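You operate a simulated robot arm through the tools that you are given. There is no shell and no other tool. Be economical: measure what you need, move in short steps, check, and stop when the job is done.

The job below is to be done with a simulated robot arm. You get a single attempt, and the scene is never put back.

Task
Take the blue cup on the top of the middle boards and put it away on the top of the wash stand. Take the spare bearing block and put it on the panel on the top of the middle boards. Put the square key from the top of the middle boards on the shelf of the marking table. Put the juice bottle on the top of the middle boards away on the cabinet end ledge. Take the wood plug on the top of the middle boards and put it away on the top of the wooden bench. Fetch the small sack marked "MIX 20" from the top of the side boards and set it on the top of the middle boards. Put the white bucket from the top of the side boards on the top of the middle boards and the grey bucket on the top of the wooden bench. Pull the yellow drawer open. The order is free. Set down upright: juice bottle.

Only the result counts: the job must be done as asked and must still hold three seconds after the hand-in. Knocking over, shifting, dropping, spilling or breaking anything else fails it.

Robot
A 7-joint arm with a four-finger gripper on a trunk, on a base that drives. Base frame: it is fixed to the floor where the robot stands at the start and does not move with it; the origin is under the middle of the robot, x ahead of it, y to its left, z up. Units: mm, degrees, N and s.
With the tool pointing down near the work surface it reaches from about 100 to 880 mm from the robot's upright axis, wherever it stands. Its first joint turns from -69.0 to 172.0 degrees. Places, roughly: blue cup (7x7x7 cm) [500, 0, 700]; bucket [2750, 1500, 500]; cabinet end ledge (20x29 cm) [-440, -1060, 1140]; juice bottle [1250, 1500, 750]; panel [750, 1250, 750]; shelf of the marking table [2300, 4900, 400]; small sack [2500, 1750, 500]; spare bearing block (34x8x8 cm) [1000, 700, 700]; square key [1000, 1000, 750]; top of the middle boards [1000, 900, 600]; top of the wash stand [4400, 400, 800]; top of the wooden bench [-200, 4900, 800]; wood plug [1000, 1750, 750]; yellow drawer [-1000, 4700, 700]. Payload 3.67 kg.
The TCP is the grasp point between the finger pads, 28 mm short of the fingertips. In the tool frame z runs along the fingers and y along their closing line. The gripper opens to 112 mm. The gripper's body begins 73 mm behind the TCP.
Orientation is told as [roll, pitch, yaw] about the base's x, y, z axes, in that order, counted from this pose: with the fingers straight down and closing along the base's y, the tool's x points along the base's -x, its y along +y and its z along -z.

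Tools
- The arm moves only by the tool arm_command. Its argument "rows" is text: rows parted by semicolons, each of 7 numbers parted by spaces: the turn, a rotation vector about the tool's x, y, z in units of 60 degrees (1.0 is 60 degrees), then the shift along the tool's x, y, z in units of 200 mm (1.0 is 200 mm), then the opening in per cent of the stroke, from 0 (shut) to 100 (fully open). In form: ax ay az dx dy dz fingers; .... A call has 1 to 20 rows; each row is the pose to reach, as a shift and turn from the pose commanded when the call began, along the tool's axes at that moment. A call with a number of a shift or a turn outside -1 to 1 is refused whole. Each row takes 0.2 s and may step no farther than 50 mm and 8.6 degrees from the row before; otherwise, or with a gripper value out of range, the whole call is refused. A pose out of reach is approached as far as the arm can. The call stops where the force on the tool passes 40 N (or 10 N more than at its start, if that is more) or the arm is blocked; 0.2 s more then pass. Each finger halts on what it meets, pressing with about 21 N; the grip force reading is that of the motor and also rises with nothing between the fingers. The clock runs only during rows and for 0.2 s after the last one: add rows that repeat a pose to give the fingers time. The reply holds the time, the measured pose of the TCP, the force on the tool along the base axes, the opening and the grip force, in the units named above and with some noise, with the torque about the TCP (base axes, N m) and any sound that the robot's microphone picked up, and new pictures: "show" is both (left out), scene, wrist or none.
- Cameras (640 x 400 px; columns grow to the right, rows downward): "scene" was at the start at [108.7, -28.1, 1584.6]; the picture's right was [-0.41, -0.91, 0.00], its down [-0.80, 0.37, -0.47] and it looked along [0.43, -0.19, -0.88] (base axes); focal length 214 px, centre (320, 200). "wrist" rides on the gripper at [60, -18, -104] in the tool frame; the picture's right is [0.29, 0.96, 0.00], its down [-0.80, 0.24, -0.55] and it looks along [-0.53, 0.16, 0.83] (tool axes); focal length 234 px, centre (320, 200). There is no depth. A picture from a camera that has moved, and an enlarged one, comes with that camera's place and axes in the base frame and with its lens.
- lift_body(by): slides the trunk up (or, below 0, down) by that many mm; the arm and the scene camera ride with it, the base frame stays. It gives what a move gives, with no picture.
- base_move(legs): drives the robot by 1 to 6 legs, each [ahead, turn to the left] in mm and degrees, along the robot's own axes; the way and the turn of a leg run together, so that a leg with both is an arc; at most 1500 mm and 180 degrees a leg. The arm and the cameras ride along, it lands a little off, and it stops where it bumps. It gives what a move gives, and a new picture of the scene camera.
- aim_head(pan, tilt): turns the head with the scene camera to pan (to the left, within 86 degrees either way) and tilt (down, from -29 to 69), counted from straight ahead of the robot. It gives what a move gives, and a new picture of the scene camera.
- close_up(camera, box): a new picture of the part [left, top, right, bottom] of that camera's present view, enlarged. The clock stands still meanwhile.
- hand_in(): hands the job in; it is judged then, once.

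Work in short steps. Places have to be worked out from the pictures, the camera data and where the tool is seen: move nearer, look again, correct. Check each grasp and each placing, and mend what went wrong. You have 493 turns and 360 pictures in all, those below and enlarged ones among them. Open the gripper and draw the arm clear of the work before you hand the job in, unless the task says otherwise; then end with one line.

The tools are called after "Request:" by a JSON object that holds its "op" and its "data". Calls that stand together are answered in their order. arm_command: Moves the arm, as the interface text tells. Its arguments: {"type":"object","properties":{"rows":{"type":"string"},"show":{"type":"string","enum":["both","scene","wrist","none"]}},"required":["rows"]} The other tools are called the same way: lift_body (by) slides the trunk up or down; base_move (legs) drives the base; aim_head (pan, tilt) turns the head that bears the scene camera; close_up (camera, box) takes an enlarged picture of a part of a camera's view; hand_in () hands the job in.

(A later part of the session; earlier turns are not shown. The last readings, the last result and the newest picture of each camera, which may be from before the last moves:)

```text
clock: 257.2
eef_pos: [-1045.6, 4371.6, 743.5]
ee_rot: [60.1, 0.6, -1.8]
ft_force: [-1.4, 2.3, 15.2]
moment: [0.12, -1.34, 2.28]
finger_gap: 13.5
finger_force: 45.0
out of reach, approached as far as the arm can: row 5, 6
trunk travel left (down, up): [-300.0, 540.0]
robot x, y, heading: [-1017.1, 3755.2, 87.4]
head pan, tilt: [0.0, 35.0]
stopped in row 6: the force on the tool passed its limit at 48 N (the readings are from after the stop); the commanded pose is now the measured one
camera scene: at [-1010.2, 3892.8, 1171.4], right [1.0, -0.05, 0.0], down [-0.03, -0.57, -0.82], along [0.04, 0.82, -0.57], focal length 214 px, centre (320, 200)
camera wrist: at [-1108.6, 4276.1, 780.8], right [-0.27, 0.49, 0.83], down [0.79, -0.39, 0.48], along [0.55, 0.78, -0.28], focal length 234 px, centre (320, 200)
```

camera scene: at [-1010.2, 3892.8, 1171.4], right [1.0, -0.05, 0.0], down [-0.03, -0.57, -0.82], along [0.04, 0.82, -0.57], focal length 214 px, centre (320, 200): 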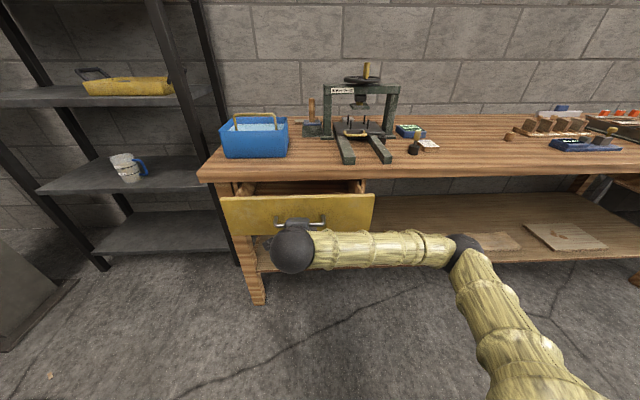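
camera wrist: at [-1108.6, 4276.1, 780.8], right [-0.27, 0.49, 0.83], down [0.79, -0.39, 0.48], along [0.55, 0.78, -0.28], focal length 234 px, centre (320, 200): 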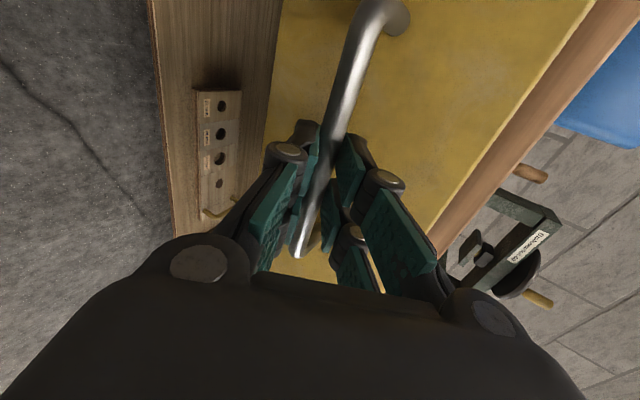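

Drawer is out ~100 mm; arm hits its workspace limit. Pull further by backing the base 130 mm.

Request:
{"op": "base_move", "data": {"legs": [[-130, 0]]}}

```text
clock: 258.4
eef_pos: [-1045.8, 4260.1, 743.2]
ee_rot: [60.0, 0.2, -2.4]
ft_force: [5.0, 2.0, 10.6]
moment: [0.15, -1.85, 1.58]
finger_gap: 13.5
finger_force: 44.9
trunk travel left (down, up): [-300.0, 540.0]
robot x, y, heading: [-1025.3, 3644.4, 87.1]
head pan, tilt: [0.0, 35.0]
stopped in leg 1: the force on the tool passed its limit at 42 N (the readings are from after the stop); the commanded pose is now the measured one
camera scene: at [-1014.7, 3780.1, 1171.2], right [1.0, -0.05, 0.0], down [-0.03, -0.57, -0.82], along [0.04, 0.82, -0.57], focal length 214 px, centre (320, 200)
```

scene: 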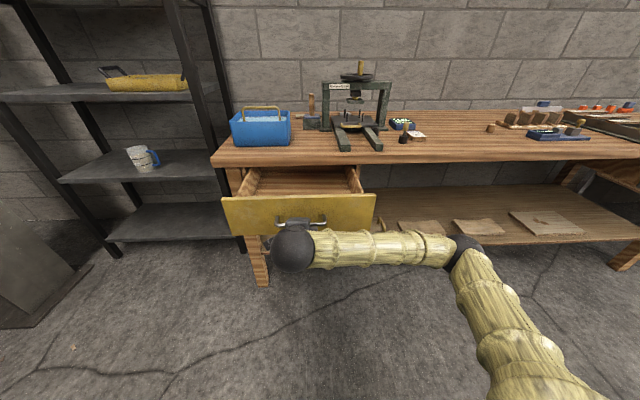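

Drawer is open ≈210 mm. Release and back away.

Request:
{"op": "arm_command", "data": {"rows": "0 0 0 0 0 0 40;0 0 0 0 0 0 80;0 0 0 0 0 0 100;0 0 0 0 0 0 100", "show": "none"}}

Request:
{"op": "base_move", "data": {"legs": [[-250, 0]]}}

```text
clock: 259.4
eef_pos: [-1047.1, 4261.3, 741.2]
ee_rot: [59.9, 0.4, -2.6]
ft_force: [0.5, 0.1, -0.9]
moment: [0.0, -0.01, 0.01]
finger_gap: 111.9
finger_force: 0.0
trunk travel left (down, up): [-300.0, 540.0]
robot x, y, heading: [-1021.6, 3649.5, 87.3]
head pan, tilt: [0.0, 35.0]
```

```text
clock: 261.3
eef_pos: [-1058.8, 4005.2, 742.6]
ee_rot: [59.9, 0.3, -2.5]
ft_force: [0.0, 0.0, -1.0]
moment: [0.03, -0.01, -0.01]
finger_gap: 112.0
finger_force: 0.1
trunk travel left (down, up): [-300.0, 540.0]
robot x, y, heading: [-1032.5, 3390.4, 86.9]
head pan, tilt: [0.0, 35.0]
camera scene: at [-1027.4, 3524.9, 1171.2], right [1.0, -0.05, 0.0], down [-0.03, -0.57, -0.82], along [0.04, 0.82, -0.57], focal length 214 px, centre (320, 200)
```

scene: 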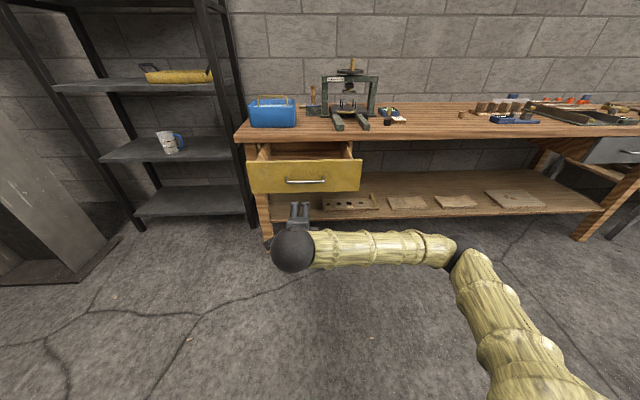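

Drawer stays open. Raise the trunk and bring the tool back to pointing down.

Request:
{"op": "lift_body", "data": {"by": 300}}

Request:
{"op": "arm_command", "data": {"rows": "0 0 -0.14 0 0 0 100;0 0 -0.28 0 0 0 100;0 0 -0.42 0 0 0 100;0 0 -0.56 0 0 0 100;0 0 -0.7 0 0 0 100;0 0 -0.84 0 0 0 100;0 0 -0.98 0 0 0 100", "show": "none"}}

Request:
{"op": "arm_command", "data": {"rows": "0 0 -0.14 0 0 0 100;0 0 -0.28 0 0 0 100;0 0 -0.42 0 0 0 100;0 0 -0.5 0 0 0 100", "show": "none"}}

Request:
{"op": "arm_command", "data": {"rows": "0 0.14 0 0 0 0 100;0 0.28 0 0 0 0 100;0 0.42 0 0 0 0 100;0 0.56 0 0 0 0 100;0 0.7 0 0 0 0 100;0 0.84 0 0 0 0 100;0 0.98 0 0 0 0 100", "show": "scene"}}

```text
clock: 264.3
eef_pos: [-1058.6, 4005.9, 1042.8]
ee_rot: [60.0, 0.3, -2.5]
ft_force: [0.1, -0.6, -0.9]
moment: [0.0, 0.01, 0.02]
finger_gap: 112.2
finger_force: 0.1
trunk travel left (down, up): [-600.0, 240.0]
robot x, y, heading: [-1035.4, 3391.7, 87.5]
head pan, tilt: [0.0, 35.0]
```

```text
clock: 265.9
eef_pos: [-1058.3, 4004.7, 1041.0]
ee_rot: [42.0, -47.6, 37.0]
ft_force: [-1.4, -0.6, 0.2]
moment: [0.0, -0.01, -0.03]
finger_gap: 112.3
finger_force: 0.0
trunk travel left (down, up): [-600.0, 240.0]
robot x, y, heading: [-1034.7, 3388.6, 87.2]
head pan, tilt: [0.0, 35.0]
```

```text
clock: 266.9
eef_pos: [-1058.6, 4005.1, 1041.8]
ee_rot: [2.5, -59.9, 84.7]
ft_force: [-0.1, -0.6, 0.0]
moment: [0.01, -0.01, 0.01]
finger_gap: 112.2
finger_force: 0.1
trunk travel left (down, up): [-600.0, 240.0]
robot x, y, heading: [-1033.3, 3390.0, 87.1]
head pan, tilt: [0.0, 35.0]
```

```text
clock: 268.5
eef_pos: [-1059.0, 4006.6, 1041.5]
ee_rot: [1.4, -1.1, 86.9]
ft_force: [0.3, -0.3, 0.3]
moment: [-0.02, 0.01, 0.0]
finger_gap: 112.2
finger_force: 0.2
trunk travel left (down, up): [-600.0, 240.0]
robot x, y, heading: [-1033.8, 3388.3, 87.0]
head pan, tilt: [0.0, 35.0]
camera scene: at [-1027.6, 3525.6, 1471.1], right [1.0, -0.05, 0.0], down [-0.03, -0.57, -0.82], along [0.04, 0.82, -0.57], focal length 214 px, centre (320, 200)
```

scene: 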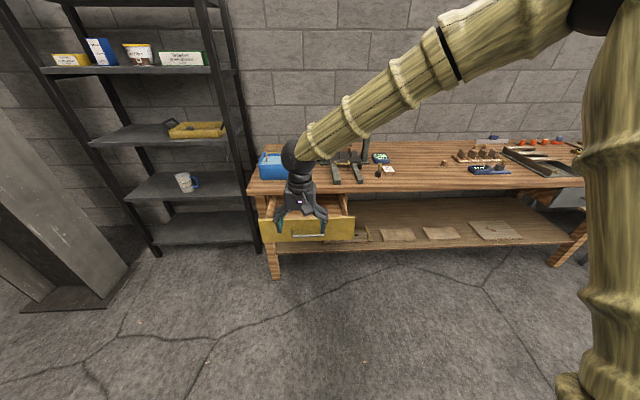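

Retract the arm and drive back toward the near aisle, then turn to face south so the boards are on my left.

Request:
{"op": "arm_command", "data": {"rows": "-0.023 0.018 0 0.2 0 0 100;-0.023 0.018 0 0.4 0 0 100;-0.023 0.018 0 0.6 0 0 100;-0.023 0.018 0 0.75 0 0 100", "show": "none"}}

Request:
{"op": "base_move", "data": {"legs": [[0, -128.5], [1400, 0], [0, -48.5]]}}

Request:
{"op": "aim_head", "data": {"pan": 25, "tilt": 45}}

```text
clock: 269.5
eef_pos: [-1065.7, 3855.0, 1040.1]
ee_rot: [2.7, -0.1, 86.9]
ft_force: [-1.0, -1.4, -0.2]
moment: [0.01, -0.03, 0.0]
finger_gap: 111.8
finger_force: 0.0
trunk travel left (down, up): [-600.0, 240.0]
robot x, y, heading: [-1035.6, 3389.9, 87.1]
head pan, tilt: [0.0, 35.0]
```

```text
clock: 284.0
eef_pos: [80.7, 1989.5, 1041.7]
ee_rot: [2.7, 0.0, -91.1]
ft_force: [0.2, -1.0, -0.5]
moment: [-0.01, 0.02, 0.01]
finger_gap: 112.0
finger_force: 0.0
trunk travel left (down, up): [-600.0, 240.0]
robot x, y, heading: [33.7, 2454.2, -90.9]
head pan, tilt: [0.0, 35.0]
camera scene: at [31.3, 2316.6, 1471.3], right [-1.0, 0.02, 0.0], down [0.01, 0.57, -0.82], along [-0.01, -0.82, -0.57], focal length 214 px, centre (320, 200)
```

scene: 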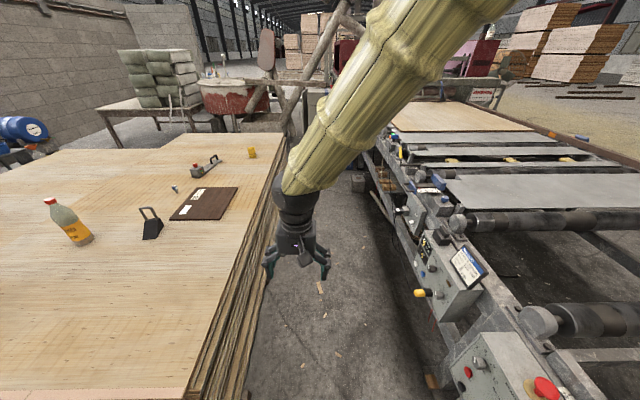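

```text
clock: 284.9
eef_pos: [81.0, 1989.2, 1040.9]
ee_rot: [2.7, 0.0, -91.0]
ft_force: [0.0, -0.7, 0.4]
moment: [0.02, 0.0, 0.02]
finger_gap: 111.9
finger_force: 0.0
trunk travel left (down, up): [-600.0, 240.0]
robot x, y, heading: [34.3, 2455.3, -90.9]
head pan, tilt: [25.0, 45.0]
camera scene: at [66.0, 2330.2, 1456.5], right [-0.91, -0.41, 0.0], down [-0.29, 0.65, -0.71], along [0.29, -0.65, -0.71], focal length 214 px, centre (320, 200)
```

scene: 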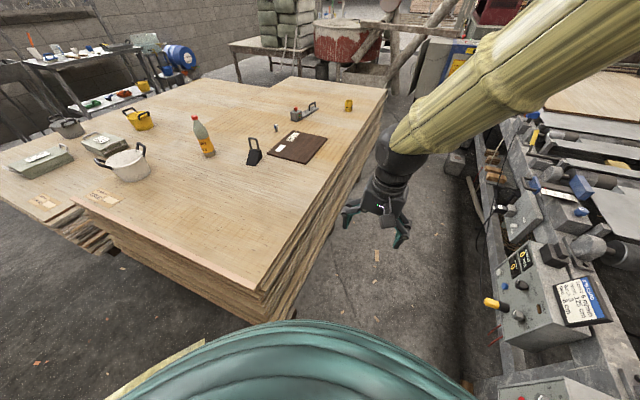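

Drive down the aisle, drifting toward the boards (x≈105).

Request:
{"op": "base_move", "data": {"legs": [[0, 3.8], [1410, 0], [0, -3]]}}

Request:
{"op": "aim_head", "data": {"pan": 80, "tilt": 50}}

```text
clock: 292.6
eef_pos: [193.6, 625.8, 1041.7]
ee_rot: [2.6, -0.3, -88.8]
ft_force: [1.6, -0.1, -0.4]
moment: [-0.09, 0.03, -0.01]
finger_gap: 112.0
finger_force: 0.0
trunk travel left (down, up): [-600.0, 240.0]
robot x, y, heading: [114.7, 1087.3, -86.2]
head pan, tilt: [25.0, 45.0]
camera scene: at [154.1, 967.1, 1456.7], right [-0.88, -0.48, 0.0], down [-0.34, 0.62, -0.71], along [0.34, -0.62, -0.71], focal length 214 px, centre (320, 200)
```

scene: 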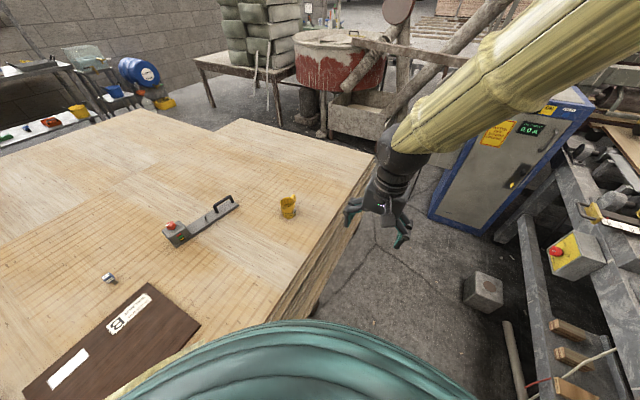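

```text
clock: 293.8
eef_pos: [193.5, 622.6, 1040.7]
ee_rot: [2.8, -0.1, -88.9]
ft_force: [0.5, -0.9, 0.2]
moment: [-0.01, -0.04, 0.01]
finger_gap: 112.1
finger_force: 0.2
trunk travel left (down, up): [-600.0, 240.0]
robot x, y, heading: [111.7, 1089.8, -86.2]
head pan, tilt: [80.0, 50.0]
camera scene: at [191.6, 1027.8, 1449.6], right [-0.11, -0.99, 0.0], down [-0.76, 0.08, -0.64], along [0.64, -0.07, -0.77], focal length 214 px, centre (320, 200)
```

scene: 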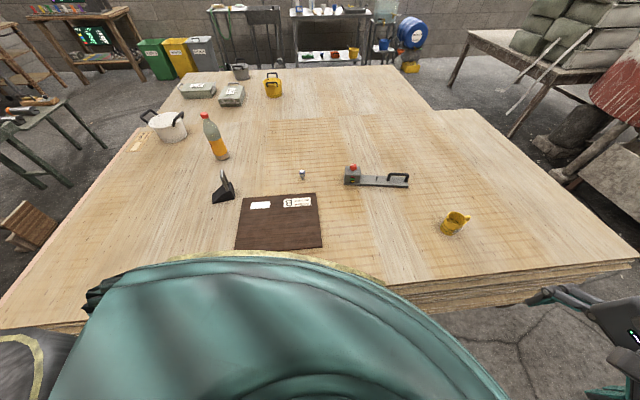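

Zoom on the key, block and panel.

Request:
{"op": "close_up", "data": {"camera": "scene", "box": [230, 150, 420, 260]}}

Request:
{"op": "close_up", "data": {"camera": "scene", "box": [280, 155, 330, 190]}}

```text
3.37 times, centred on (325, 205) of scene
camera zoom: at [191.6, 1027.8, 1449.6], right [-0.11, -0.99, 0.0], down [-0.76, 0.08, -0.64], along [0.64, -0.07, -0.77], focal length 722 px, centre (303, 183)
```

zoom: 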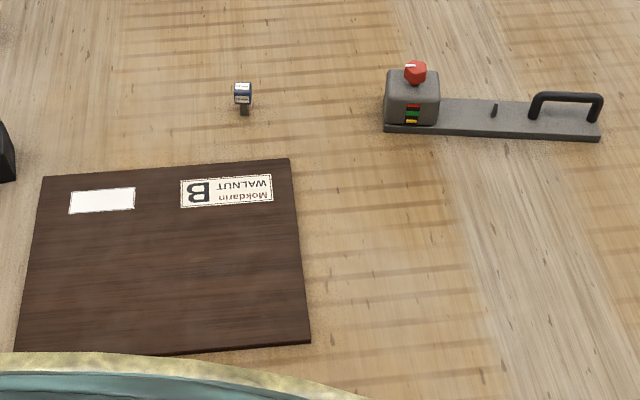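

```text
11.43 times, centred on (305, 172) of scene
camera zoom: at [191.6, 1027.8, 1449.6], right [-0.11, -0.99, 0.0], down [-0.76, 0.08, -0.64], along [0.64, -0.07, -0.77], focal length 2451 px, centre (491, 514)
```

zoom: 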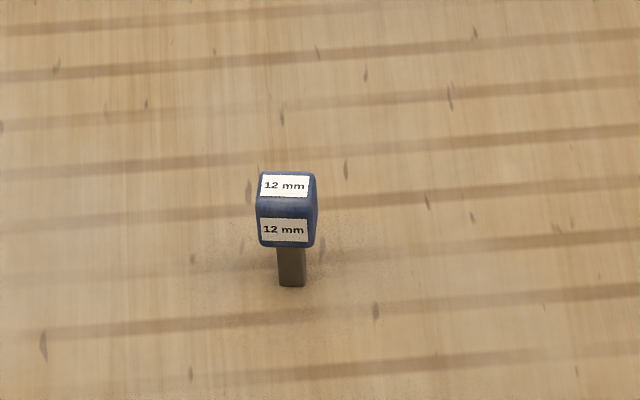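

Key is standing on its stem at ≈(1012,1032). Move 50 mm south, then turn to face the boards.

Request:
{"op": "base_move", "data": {"legs": [[45, 0], [0, 86]]}}

Request:
{"op": "aim_head", "data": {"pan": 0, "tilt": 69}}

Request:
{"op": "arm_command", "data": {"rows": "-0.04 0 0 0 0 0 100", "show": "wrist"}}

```text
clock: 298.3
eef_pos: [585.8, 1069.2, 1041.9]
ee_rot: [2.7, 0.0, -5.5]
ft_force: [0.1, -0.5, 0.2]
moment: [-0.03, 0.03, -0.02]
finger_gap: 112.1
finger_force: 0.1
trunk travel left (down, up): [-600.0, 240.0]
robot x, y, heading: [118.3, 1038.9, -2.9]
head pan, tilt: [80.0, 50.0]
camera scene: at [182.5, 1108.7, 1449.5], right [0.97, -0.22, 0.0], down [-0.17, -0.75, -0.64], along [0.14, 0.63, -0.77], focal length 214 px, centre (320, 200)
```

scene: 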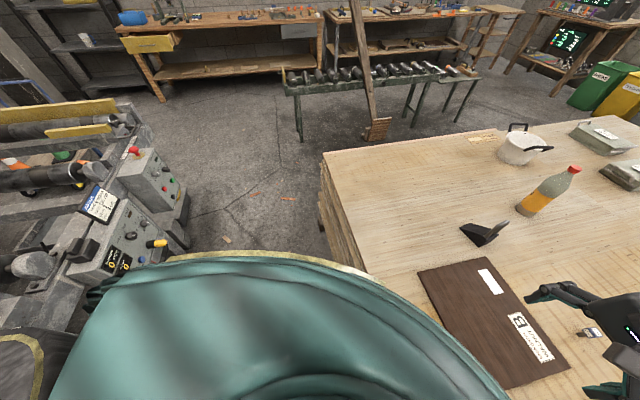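

```text
clock: 299.8
eef_pos: [585.5, 1069.2, 1041.2]
ee_rot: [2.7, -0.1, -5.4]
ft_force: [0.2, 2.2, 0.2]
moment: [-0.02, 0.0, 0.0]
finger_gap: 112.1
finger_force: 0.0
trunk travel left (down, up): [-600.0, 240.0]
robot x, y, heading: [116.4, 1034.7, -2.9]
head pan, tilt: [0.0, 68.8]
camera scene: at [221.2, 1030.7, 1427.6], right [-0.05, -1.0, 0.0], down [-0.93, 0.05, -0.36], along [0.36, -0.02, -0.93], focal length 214 px, centre (320, 200)
```

scene: 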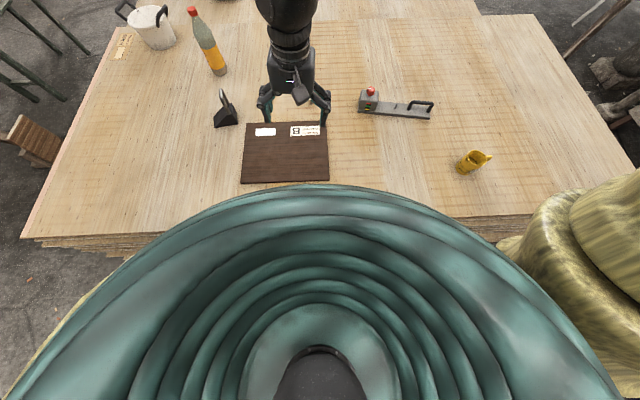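

```text
clock: 300.2
eef_pos: [584.9, 1068.8, 1041.3]
ee_rot: [5.2, -0.1, -5.6]
ft_force: [-0.9, 0.5, -0.5]
moment: [0.05, -0.01, 0.01]
finger_gap: 112.2
finger_force: 0.2
trunk travel left (down, up): [-600.0, 240.0]
robot x, y, heading: [116.6, 1041.9, -2.8]
head pan, tilt: [0.0, 68.8]
camera wrist: at [522.3, 1047.4, 1143.0], right [-0.2, 0.98, 0.09], down [0.81, 0.11, 0.57], along [0.55, 0.18, -0.81], focal length 234 px, centre (320, 200)
```

wrist: 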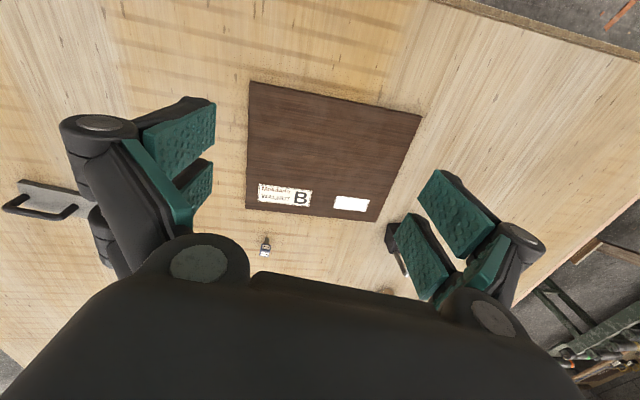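

Tilt the tool ~25° outward for extra reach (and square it up), and move ahead toward the key at a safe height.

Request:
{"op": "arm_command", "data": {"rows": "0.03 -0.12 -0.03 -0.15 0 0 100;0.06 -0.24 -0.06 -0.3 0 0 100;0.087 -0.35 -0.09 -0.45 0 0 100;0.087 -0.42 -0.093 -0.6 0 0 100;0.087 -0.42 -0.093 -0.8 0 0 100;0.087 -0.42 -0.093 -1 0 0 100", "show": "none"}}

Request:
{"op": "lift_body", "data": {"by": -150}}

Request:
{"op": "arm_command", "data": {"rows": "0 0 0 0 0 0 100"}}

```text
clock: 301.6
eef_pos: [790.1, 1049.5, 1066.5]
ee_rot: [1.8, -26.5, -2.4]
ft_force: [1.7, -0.6, -1.2]
moment: [0.04, 0.01, 0.06]
finger_gap: 112.0
finger_force: 0.1
trunk travel left (down, up): [-600.0, 240.0]
robot x, y, heading: [114.4, 1036.7, -2.9]
head pan, tilt: [0.0, 68.8]
```

```text
clock: 303.4
eef_pos: [790.6, 1047.3, 911.2]
ee_rot: [1.6, -26.1, -2.6]
ft_force: [-1.2, 0.6, -0.1]
moment: [-0.02, -0.04, 0.01]
finger_gap: 112.1
finger_force: 0.0
trunk travel left (down, up): [-450.0, 390.0]
robot x, y, heading: [115.3, 1040.8, -3.0]
head pan, tilt: [0.0, 68.8]
```

```text
clock: 303.8
eef_pos: [791.1, 1046.9, 911.2]
ee_rot: [1.7, -26.1, -2.8]
ft_force: [0.1, -0.4, -0.7]
moment: [-0.01, 0.04, 0.01]
finger_gap: 112.1
finger_force: 0.0
trunk travel left (down, up): [-450.0, 390.0]
robot x, y, heading: [116.2, 1035.9, -2.9]
head pan, tilt: [0.0, 68.8]
camera scene: at [221.2, 1030.8, 1277.6], right [-0.05, -1.0, 0.0], down [-0.93, 0.05, -0.36], along [0.36, -0.02, -0.93], focal length 214 px, centre (320, 200)
camera wrist: at [690.3, 1031.5, 977.9], right [-0.22, 0.97, -0.1], down [0.48, 0.2, 0.85], along [0.85, 0.14, -0.51], focal length 234 px, centre (320, 200)
```

scene: 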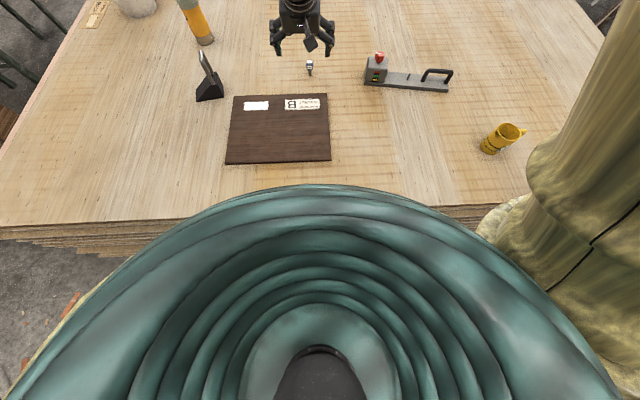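
wrist: 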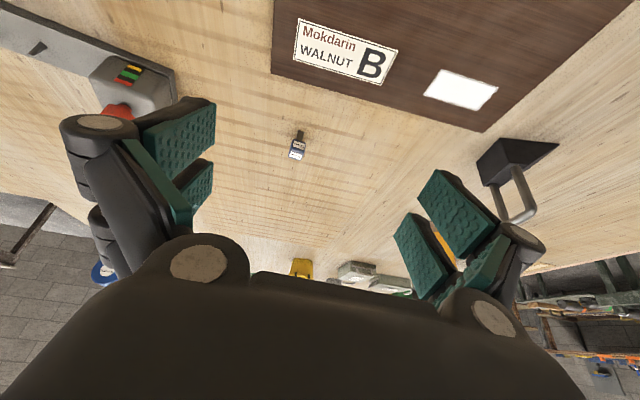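

Key at ≈(1022,1033). Move to a pre-grasp pose behind/above it.

Request:
{"op": "arm_command", "data": {"rows": "0 0 0 -0.1 0 0.2 100;0 0 0 -0.2 0 0.4 100;0 0 0 -0.3 0 0.6 80;0 0 0 -0.4 0 0.8 80;0 0 0 -0.5 0 0.98 80"}}

```text
clock: 305.2
eef_pos: [975.2, 1016.3, 773.6]
ee_rot: [3.1, -25.2, -6.0]
ft_force: [0.1, 0.2, 0.4]
moment: [0.02, 0.02, 0.01]
finger_gap: 89.9
finger_force: 0.0
trunk travel left (down, up): [-450.0, 390.0]
robot x, y, heading: [115.0, 1037.9, -2.8]
head pan, tilt: [0.0, 68.8]
stopped in row 5: the arm was blocked; the commanded pose is now the measured one
camera scene: at [220.9, 1030.0, 1277.7], right [-0.05, -1.0, 0.0], down [-0.93, 0.05, -0.36], along [0.36, -0.02, -0.93], focal length 214 px, centre (320, 200)
camera wrist: at [874.1, 1003.5, 841.9], right [-0.18, 0.98, -0.08], down [0.5, 0.16, 0.85], along [0.85, 0.12, -0.52], focal length 234 px, centre (320, 200)
```

scene: 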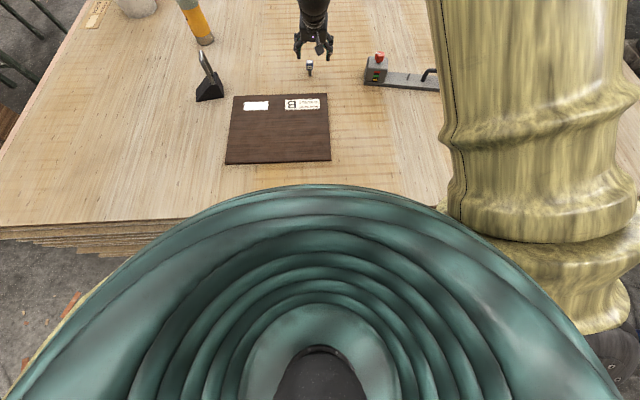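
wrist: 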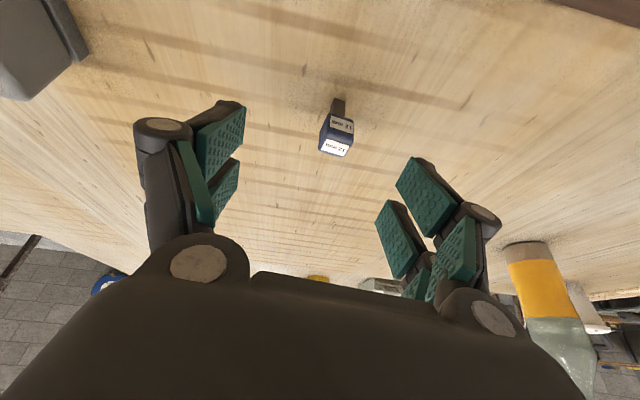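

Arm got blocked at this stretch, so lower with the trunk instead.

Request:
{"op": "lift_body", "data": {"by": -80}}

Request:
{"op": "arm_command", "data": {"rows": "0 0 0 0 0.04 0 80;0 0 0 0 0.085 0 80"}}

```text
clock: 306.4
eef_pos: [974.0, 1017.2, 694.2]
ee_rot: [3.0, -25.4, -5.8]
ft_force: [-0.2, -0.3, -0.3]
moment: [0.05, -0.01, -0.01]
finger_gap: 89.2
finger_force: 0.0
trunk travel left (down, up): [-370.0, 470.0]
robot x, y, heading: [113.7, 1038.9, -2.6]
head pan, tilt: [0.0, 68.8]
```

```text
clock: 306.9
eef_pos: [980.1, 1024.9, 698.0]
ee_rot: [4.1, -25.2, -7.1]
ft_force: [0.0, 0.7, 0.4]
moment: [0.01, -0.01, -0.03]
finger_gap: 89.2
finger_force: 0.0
trunk travel left (down, up): [-370.0, 470.0]
robot x, y, heading: [115.6, 1036.6, -3.0]
head pan, tilt: [0.0, 68.8]
camera scene: at [221.3, 1030.8, 1197.6], right [-0.05, -1.0, 0.0], down [-0.93, 0.05, -0.36], along [0.36, -0.02, -0.93], focal length 214 px, centre (320, 200)
camera wrist: at [879.1, 1012.8, 766.1], right [-0.17, 0.98, -0.06], down [0.5, 0.14, 0.86], along [0.85, 0.11, -0.51], focal length 234 px, centre (320, 200)
```

scene: 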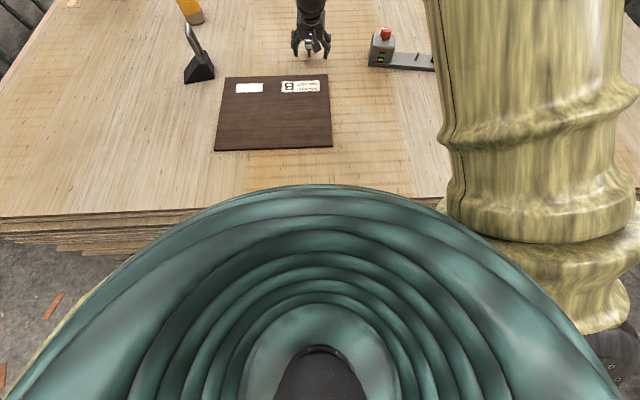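
wrist: 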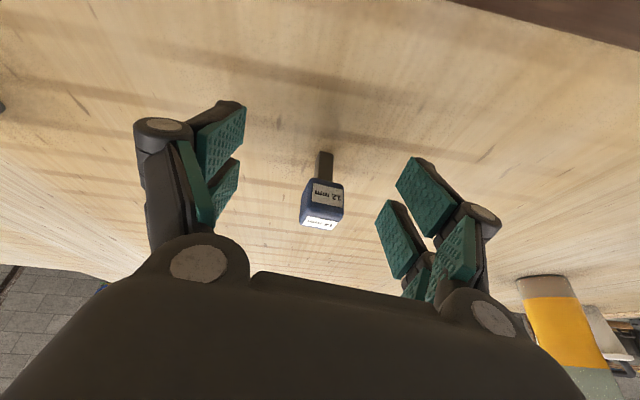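

Key is ~50 mm ahead between the fingers. Advance toward it.

Request:
{"op": "arm_command", "data": {"rows": "0 0 0 -0.06 0 0.05 80;0 0 0 -0.12 0.0 0.1 80;0 0 0 -0.18 0.0 0.155 80;0 0 0 -0.18 0 0.155 80"}}

```text
clock: 307.9
eef_pos: [1021.5, 1033.0, 682.7]
ee_rot: [2.8, -25.4, -5.5]
ft_force: [0.3, 0.8, -0.8]
moment: [0.0, -0.05, -0.02]
finger_gap: 89.6
finger_force: 0.1
trunk travel left (down, up): [-370.0, 470.0]
robot x, y, heading: [116.1, 1037.0, -2.7]
head pan, tilt: [0.0, 68.8]
camera scene: at [221.3, 1030.8, 1197.6], right [-0.05, -1.0, 0.0], down [-0.93, 0.05, -0.36], along [0.36, -0.02, -0.93], focal length 214 px, centre (320, 200)
camera wrist: at [921.3, 1019.4, 750.2], right [-0.19, 0.98, -0.08], down [0.5, 0.17, 0.85], along [0.85, 0.12, -0.52], focal length 234 px, centre (320, 200)
```

scene: 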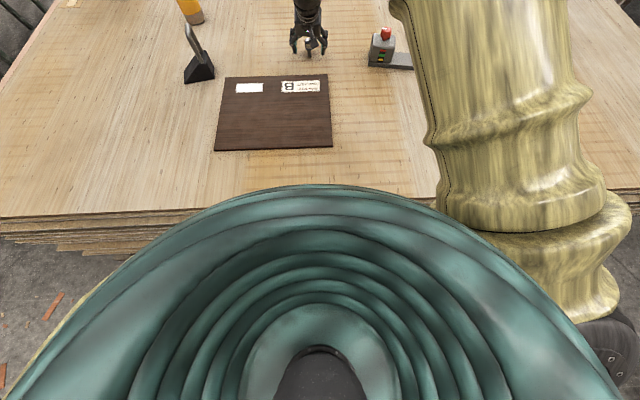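
wrist: 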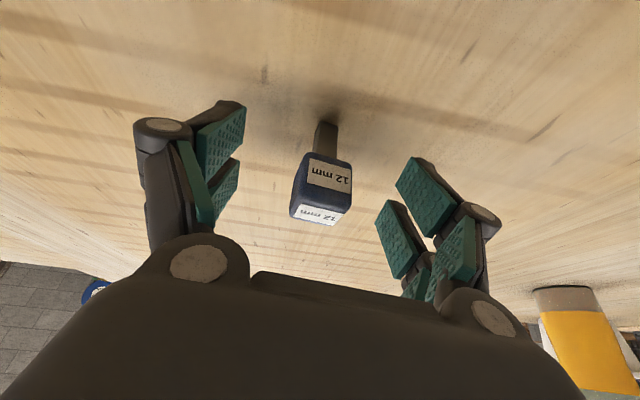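

The key's head sits right at the TCP. Close the gripper.

Request:
{"op": "arm_command", "data": {"rows": "0 0 0 0 0 0 60;0 0 0 0 0 0 40;0 0 0 0 0 0 20;0 0 0 0 0 0 10;0 0 0 0 0 0 10"}}

```text
clock: 309.1
eef_pos: [1022.1, 1031.9, 682.2]
ee_rot: [2.8, -25.4, -5.6]
ft_force: [-0.2, -1.2, 0.0]
moment: [-0.02, 0.03, 0.0]
finger_gap: 24.7
finger_force: 21.3
trunk travel left (down, up): [-370.0, 470.0]
robot x, y, heading: [112.5, 1041.5, -3.0]
head pan, tilt: [0.0, 68.8]
camera scene: at [221.2, 1030.8, 1197.6], right [-0.05, -1.0, 0.0], down [-0.93, 0.05, -0.36], along [0.36, -0.02, -0.93], focal length 214 px, centre (320, 200)
camera wrist: at [921.2, 1019.3, 750.6], right [-0.19, 0.98, -0.08], down [0.5, 0.16, 0.85], along [0.85, 0.12, -0.52], focal length 234 px, centre (320, 200)
```

scene: 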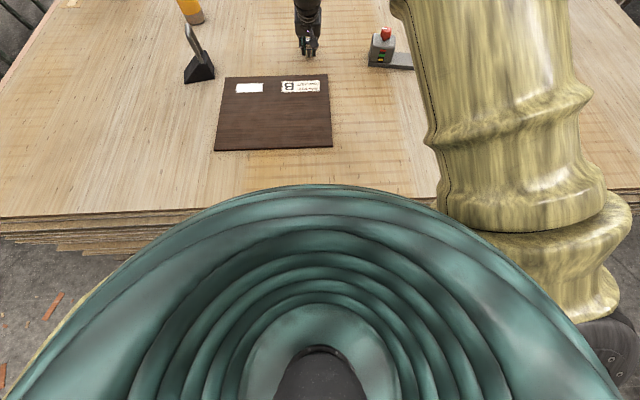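
wrist: 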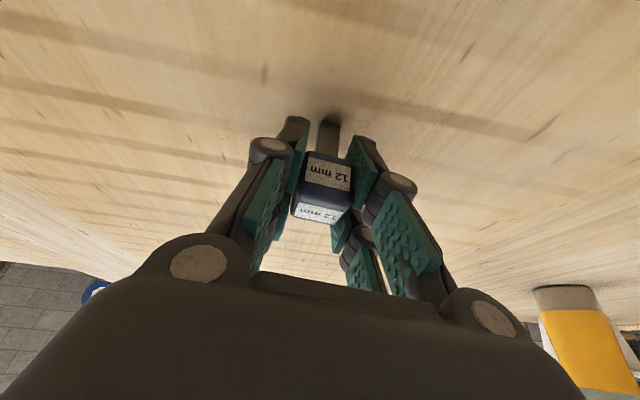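

Key gripped. Raise with the trunk, then retract.

Request:
{"op": "lift_body", "data": {"by": 330}}

Request:
{"op": "arm_command", "data": {"rows": "0 0 0 0.2 0 0 10;0 0 0 0.4 0 0 10;0 0 0 0.6 0 -0.1 10;0 0 0 0.8 0 -0.2 10;0 0 0 0.98 0 -0.3 10", "show": "none"}}

Request:
{"op": "arm_command", "data": {"rows": "0 0.1 0 0.2 0 0 10;0 0.2 0 0.4 0 0 10;0 0.3 0 0.6 0 -0.1 10;0 0.4 0 0.8 0 -0.2 10;0 0.42 0.05 0.98 0 -0.3 10"}}

```text
clock: 312.4
eef_pos: [1021.2, 1032.6, 1012.7]
ee_rot: [2.9, -25.4, -5.6]
ft_force: [0.9, -0.3, -0.7]
moment: [-0.05, 0.0, 0.0]
finger_gap: 24.4
finger_force: 20.9
trunk travel left (down, up): [-700.0, 140.0]
robot x, y, heading: [115.7, 1040.1, -2.8]
head pan, tilt: [0.0, 68.8]
```

```text
clock: 313.4
eef_pos: [823.7, 1034.6, 869.2]
ee_rot: [4.2, -15.2, -8.9]
ft_force: [-0.9, -0.7, -1.3]
moment: [-0.05, -0.04, 0.02]
finger_gap: 24.4
finger_force: 21.6
trunk travel left (down, up): [-700.0, 140.0]
robot x, y, heading: [115.1, 1036.7, -2.4]
head pan, tilt: [0.0, 68.8]
stopped in row 4: the arm was blocked; the commanded pose is now the measured one
```

```text
clock: 314.6
eef_pos: [621.9, 1063.8, 881.6]
ee_rot: [4.0, 9.9, -9.8]
ft_force: [-0.8, 0.2, -0.7]
moment: [-0.02, -0.01, -0.02]
finger_gap: 24.7
finger_force: 20.9
trunk travel left (down, up): [-700.0, 140.0]
robot x, y, heading: [114.7, 1037.0, -2.6]
head pan, tilt: [0.0, 68.8]
camera scene: at [219.2, 1031.6, 1527.7], right [-0.05, -1.0, 0.0], down [-0.93, 0.05, -0.36], along [0.36, -0.02, -0.93], focal length 214 px, centre (320, 200)
camera wrist: at [576.4, 1046.3, 993.3], right [-0.11, 0.99, 0.12], down [0.9, 0.05, 0.42], along [0.41, 0.15, -0.9], focal length 234 px, centre (320, 200)
```

scene: 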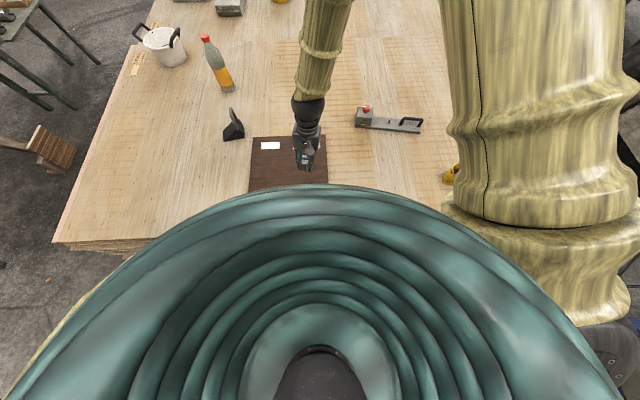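
wrist: 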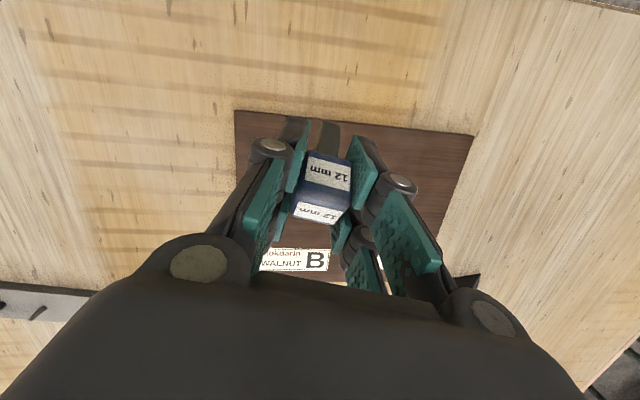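

Key held. Square up the tool, raise the trunk and drive north to the marking table.

Request:
{"op": "arm_command", "data": {"rows": "0.03 -0.08 -0.04 0 0 0 10;0.065 -0.165 -0.08 0 0 0 10", "show": "none"}}

Request:
{"op": "lift_body", "data": {"by": 130}}

Request:
{"op": "base_move", "data": {"legs": [[-60, 0], [0, 96], [1450, 0], [1450, 0]]}}

```text
clock: 315.2
eef_pos: [629.4, 1052.8, 878.2]
ee_rot: [3.3, 1.9, -8.9]
ft_force: [0.9, -0.4, -0.5]
moment: [0.09, 0.0, 0.01]
finger_gap: 24.5
finger_force: 21.1
trunk travel left (down, up): [-700.0, 140.0]
robot x, y, heading: [111.3, 1033.8, -2.7]
head pan, tilt: [0.0, 68.8]
```

```text
clock: 316.8
eef_pos: [629.8, 1057.2, 1013.7]
ee_rot: [3.5, 1.4, -8.7]
ft_force: [-0.1, -0.3, -0.3]
moment: [0.0, 0.02, 0.02]
finger_gap: 24.5
finger_force: 21.1
trunk travel left (down, up): [-830.0, 10.0]
robot x, y, heading: [113.1, 1037.1, -2.8]
head pan, tilt: [0.0, 68.8]
```

```text
clock: 332.2
eef_pos: [121.4, 3716.1, 1023.0]
ee_rot: [4.8, 0.9, 78.2]
ft_force: [-0.5, -2.0, -0.5]
moment: [0.18, -0.02, -0.01]
finger_gap: 24.3
finger_force: 20.7
trunk travel left (down, up): [-830.0, 10.0]
robot x, y, heading: [121.4, 3236.3, 82.8]
head pan, tilt: [0.0, 68.8]
stopped in leg 4: the robot was blocked; the commanded pose is now the measured one
camera scene: at [136.1, 3331.1, 1657.6], right [0.99, -0.13, 0.0], down [-0.12, -0.92, -0.37], along [0.04, 0.36, -0.93], focal length 214 px, centre (320, 200)
```

scene: 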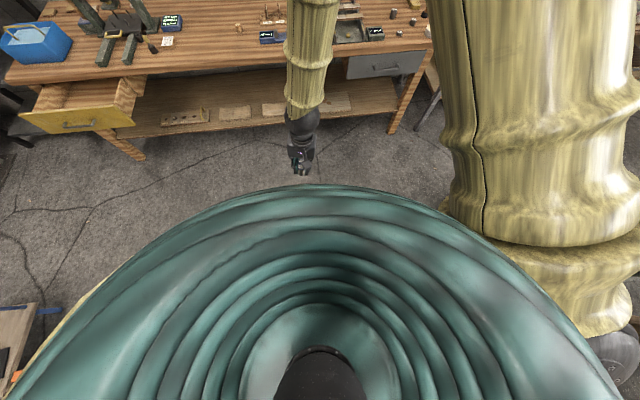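

Blocked: I drifted right and touched the conveyor's end. Back off and look at it.

Request:
{"op": "base_move", "data": {"legs": [[-200, 0]]}}

Request:
{"op": "aim_head", "data": {"pan": -60, "tilt": 50}}

```text
clock: 333.8
eef_pos: [96.5, 3541.0, 1018.1]
ee_rot: [4.2, 0.9, 79.0]
ft_force: [1.1, 0.1, -1.1]
moment: [-0.01, 0.01, -0.02]
finger_gap: 24.3
finger_force: 21.1
trunk travel left (down, up): [-830.0, 10.0]
robot x, y, heading: [93.4, 3039.9, 82.8]
head pan, tilt: [0.0, 68.8]
camera scene: at [110.3, 3145.0, 1657.4], right [0.99, -0.13, 0.0], down [-0.12, -0.92, -0.36], along [0.05, 0.36, -0.93], focal length 214 px, centre (320, 200)
```

scene: 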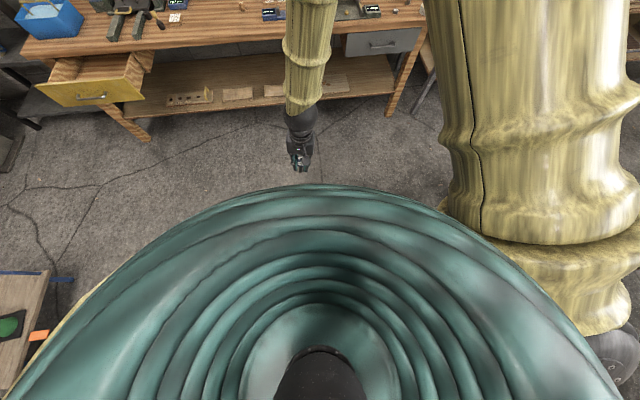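

```text
clock: 335.1
eef_pos: [96.9, 3539.1, 1020.2]
ee_rot: [4.1, 0.9, 78.8]
ft_force: [0.5, -0.2, -0.2]
moment: [-0.02, -0.03, 0.02]
finger_gap: 24.7
finger_force: 20.9
trunk travel left (down, up): [-830.0, 10.0]
robot x, y, heading: [98.5, 3039.7, 82.8]
head pan, tilt: [-60.0, 50.0]
camera scene: at [173.7, 3117.1, 1679.5], right [0.39, -0.92, 0.0], down [-0.71, -0.3, -0.64], along [0.59, 0.25, -0.77], focal length 214 px, centre (320, 200)
```

scene: 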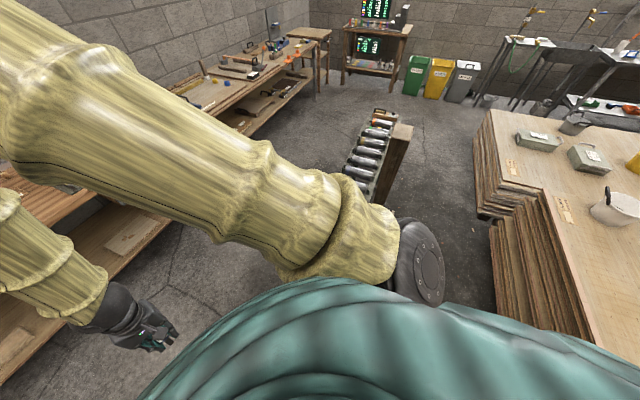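

Steer left around the conveyor end and go to y≈3900, then look back.

Request:
{"op": "base_move", "data": {"legs": [[0, 32], [450, 0]]}}

Request:
{"op": "base_move", "data": {"legs": [[0, -25], [450, 0]]}}

```text
clock: 339.4
eef_pos: [-370.5, 3861.8, 1019.5]
ee_rot: [4.3, 1.0, 112.0]
ft_force: [0.4, 0.1, -0.5]
moment: [-0.02, 0.0, 0.01]
finger_gap: 24.5
finger_force: 21.1
trunk travel left (down, up): [-830.0, 10.0]
robot x, y, heading: [-99.1, 3441.1, 115.4]
head pan, tilt: [-60.0, 50.0]
camera scene: at [-76.4, 3551.8, 1679.5], right [0.83, -0.56, 0.0], down [-0.43, -0.63, -0.64], along [0.36, 0.53, -0.77], focal length 214 px, centre (320, 200)
```

scene: 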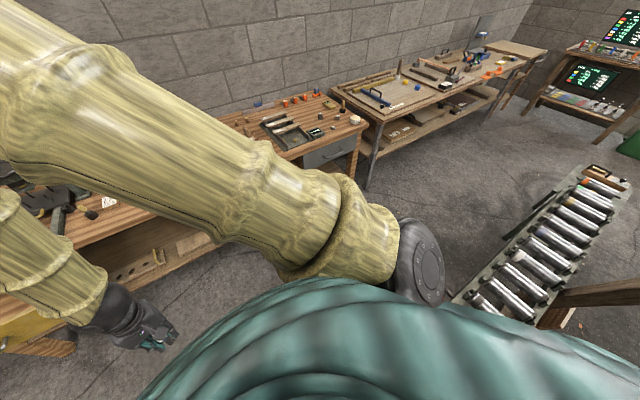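

```text
clock: 343.4
eef_pos: [-174.9, 4384.2, 1019.5]
ee_rot: [4.2, 1.0, 87.1]
ft_force: [-0.4, 0.2, -0.4]
moment: [-0.02, -0.02, -0.01]
finger_gap: 24.8
finger_force: 21.0
trunk travel left (down, up): [-830.0, 10.0]
robot x, y, heading: [-100.2, 3887.8, 90.8]
head pan, tilt: [-60.0, 50.0]
camera scene: at [-37.5, 3978.2, 1679.5], right [0.51, -0.86, 0.0], down [-0.66, -0.39, -0.64], along [0.55, 0.33, -0.77], focal length 214 px, centre (320, 200)
```

scene: 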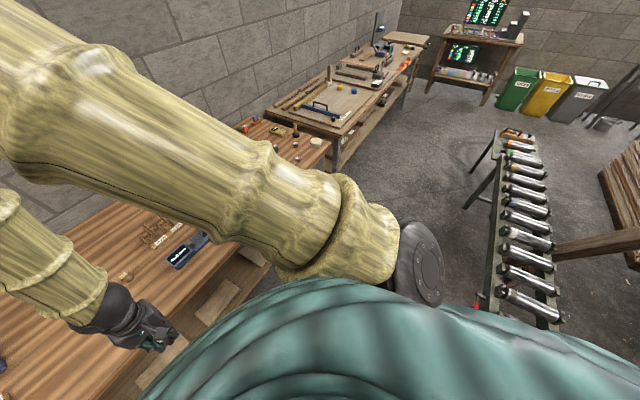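

Turn right to look along the corridor and check the conveyor end.

Request:
{"op": "base_move", "data": {"legs": [[0, -91]]}}

Request:
{"op": "aim_head", "data": {"pan": -40, "tilt": 50}}

```text
clock: 347.5
eef_pos: [389.8, 3974.2, 1019.3]
ee_rot: [4.1, 0.9, -1.2]
ft_force: [0.1, -0.1, -0.7]
moment: [0.03, 0.02, 0.01]
finger_gap: 24.8
finger_force: 21.4
trunk travel left (down, up): [-830.0, 10.0]
robot x, y, heading: [-102.4, 3889.4, 2.4]
head pan, tilt: [-60.0, 50.0]
camera scene: at [-11.4, 3824.6, 1679.5], right [-0.84, -0.54, 0.0], down [-0.41, 0.65, -0.64], along [0.35, -0.54, -0.77], focal length 214 px, centre (320, 200)
```

scene: 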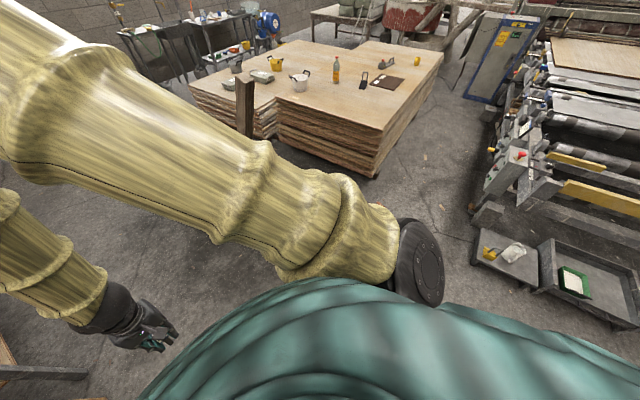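

```text
clock: 348.3
eef_pos: [390.7, 3975.3, 1018.5]
ee_rot: [4.2, 1.0, -1.3]
ft_force: [0.1, 0.2, 0.4]
moment: [-0.03, 0.01, -0.03]
finger_gap: 24.6
finger_force: 20.5
trunk travel left (down, up): [-830.0, 10.0]
robot x, y, heading: [-105.6, 3888.9, 2.5]
head pan, tilt: [-40.0, 50.0]
camera scene: at [8.4, 3842.8, 1679.5], right [-0.61, -0.79, 0.0], down [-0.61, 0.47, -0.64], along [0.51, -0.39, -0.77], focal length 214 px, centre (320, 200)
```

scene: 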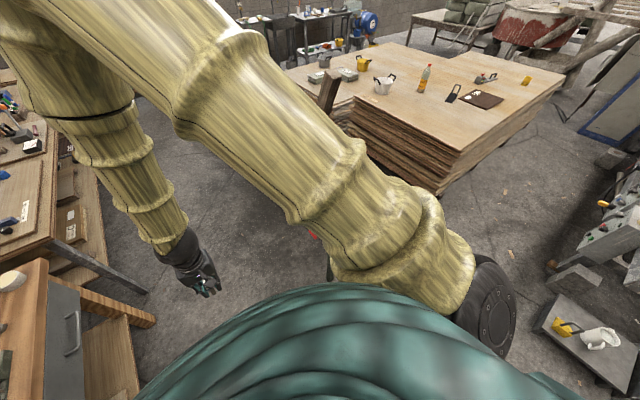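

Request:
{"op": "aim_head", "data": {"pan": 0, "tilt": 40}}

```text
clock: 349.4
eef_pos: [388.6, 3973.8, 1018.8]
ee_rot: [4.2, 1.0, -1.3]
ft_force: [0.0, 0.4, -0.1]
moment: [0.01, -0.01, -0.01]
finger_gap: 24.6
finger_force: 20.9
trunk travel left (down, up): [-830.0, 10.0]
robot x, y, heading: [-100.5, 3888.8, 2.4]
head pan, tilt: [0.0, 40.0]
camera scene: at [32.3, 3893.3, 1693.7], right [0.04, -1.0, 0.0], down [-0.64, -0.03, -0.77], along [0.77, 0.03, -0.64], focal length 214 px, centre (320, 200)
```

scene: 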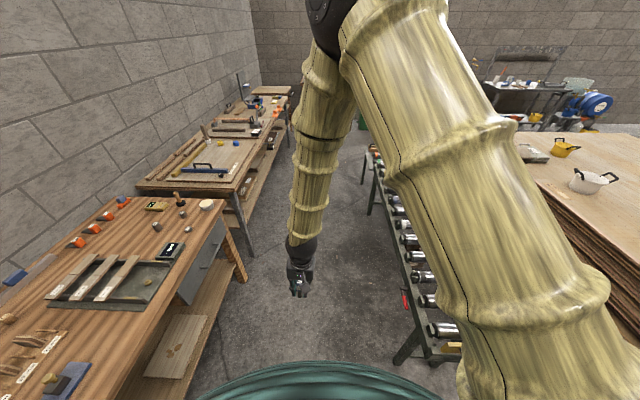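

Conveyor end is where it was (≈(340,3383)), so nothing moved. Drive east along the corridor.

Request:
{"op": "base_move", "data": {"legs": [[1400, 0]]}}

```text
clock: 356.3
eef_pos: [1771.1, 4009.1, 1020.2]
ee_rot: [4.3, 1.0, -2.5]
ft_force: [0.5, -0.2, 0.1]
moment: [0.02, -0.01, -0.02]
finger_gap: 24.8
finger_force: 20.6
trunk travel left (down, up): [-830.0, 10.0]
robot x, y, heading: [1274.1, 3934.8, 1.4]
head pan, tilt: [0.0, 40.0]
camera scene: at [1412.6, 3935.5, 1693.7], right [0.02, -1.0, 0.0], down [-0.64, -0.01, -0.77], along [0.77, 0.02, -0.64], focal length 214 px, centre (320, 200)
```

scene: 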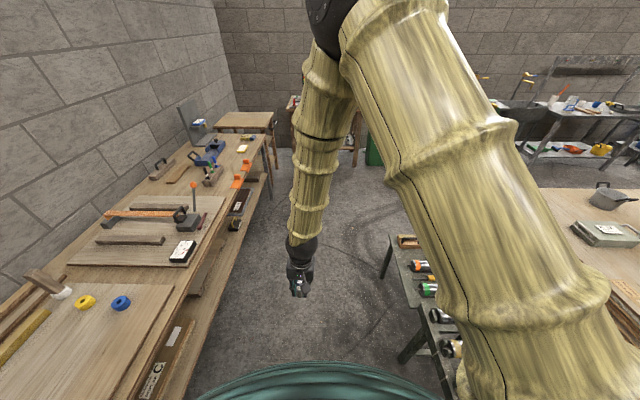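

Continue to x≈2200 and turn left to face the marking table.

Request:
{"op": "base_move", "data": {"legs": [[900, 0], [0, 88]]}}

Request:
{"op": "aim_head", "data": {"pan": 0, "tilt": 50}}

```text
clock: 364.8
eef_pos: [2176.9, 4455.0, 1018.6]
ee_rot: [4.2, 1.0, 82.3]
ft_force: [0.4, -0.3, -1.3]
moment: [0.03, 0.01, 0.0]
finger_gap: 24.7
finger_force: 21.2
trunk travel left (down, up): [-830.0, 10.0]
robot x, y, heading: [2206.6, 3956.0, 86.4]
head pan, tilt: [0.0, 40.0]
camera scene: at [2217.7, 4089.8, 1693.7], right [1.0, -0.07, 0.0], down [-0.04, -0.64, -0.77], along [0.05, 0.76, -0.64], focal length 214 px, centre (320, 200)
```

scene: 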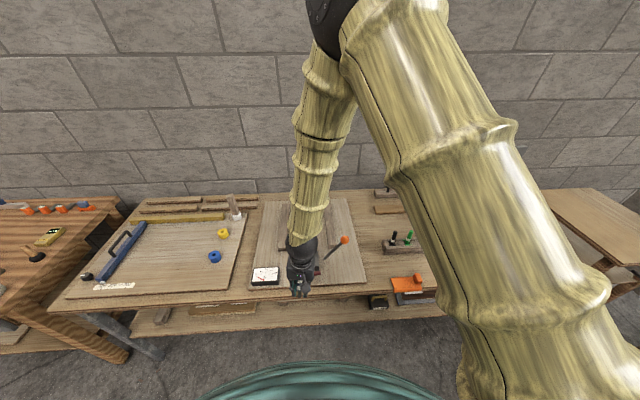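

```text
clock: 365.5
eef_pos: [2177.5, 4454.8, 1019.0]
ee_rot: [4.2, 1.1, 82.4]
ft_force: [0.4, 0.1, -0.3]
moment: [0.03, 0.01, -0.02]
finger_gap: 25.0
finger_force: 21.2
trunk travel left (down, up): [-830.0, 10.0]
robot x, y, heading: [2210.4, 3956.2, 86.1]
head pan, tilt: [0.0, 50.0]
camera scene: at [2217.3, 4081.8, 1679.6], right [1.0, -0.07, 0.0], down [-0.05, -0.76, -0.64], along [0.04, 0.64, -0.77], focal length 214 px, centre (320, 200)
```

scene: 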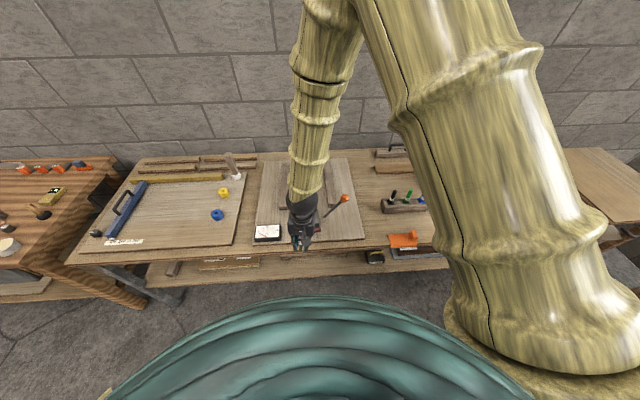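

Back off 350 mm and lower the trunk to see the shelf underneath.

Request:
{"op": "base_move", "data": {"legs": [[-330, 0]]}}

Request:
{"op": "lift_body", "data": {"by": -450}}

Request:
{"op": "aim_head", "data": {"pan": 0, "tilt": 35}}

```text
clock: 367.5
eef_pos: [2141.8, 4168.0, 1022.2]
ee_rot: [4.4, 0.9, 83.4]
ft_force: [-1.2, -0.4, -0.2]
moment: [0.0, -0.09, 0.01]
finger_gap: 24.4
finger_force: 21.2
trunk travel left (down, up): [-830.0, 10.0]
robot x, y, heading: [2183.4, 3679.7, 88.4]
head pan, tilt: [0.0, 50.0]
stopped in leg 1: the robot was blocked; the commanded pose is now the measured one
camera scene: at [2187.0, 3808.7, 1679.6], right [1.0, -0.03, 0.0], down [-0.02, -0.77, -0.64], along [0.02, 0.64, -0.77], focal length 214 px, centre (320, 200)
```

scene: 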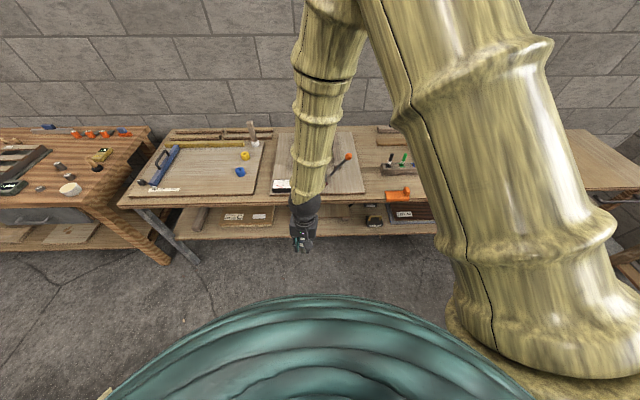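

```text
refused: -450 is not a number from -400 to 400
```

```text
clock: 368.3
eef_pos: [2144.8, 4169.1, 1023.4]
ee_rot: [4.5, 0.9, 83.5]
ft_force: [-0.6, -0.2, -0.3]
moment: [-0.03, -0.02, 0.01]
finger_gap: 24.9
finger_force: 21.0
trunk travel left (down, up): [-830.0, 10.0]
robot x, y, heading: [2183.9, 3674.5, 88.0]
head pan, tilt: [0.0, 35.0]
camera scene: at [2191.5, 3818.3, 1701.4], right [1.0, -0.03, 0.0], down [-0.02, -0.58, -0.82], along [0.03, 0.82, -0.58], focal length 214 px, centre (320, 200)
```

scene: 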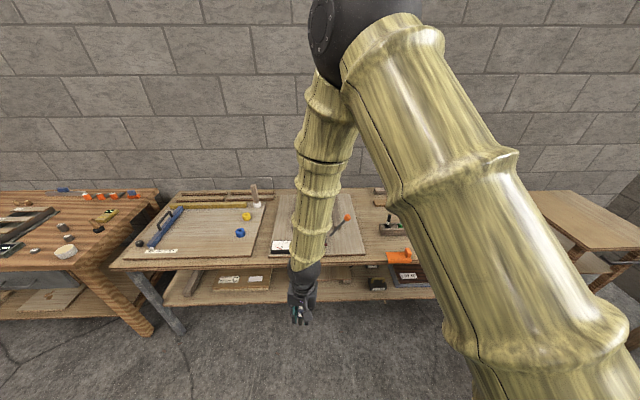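

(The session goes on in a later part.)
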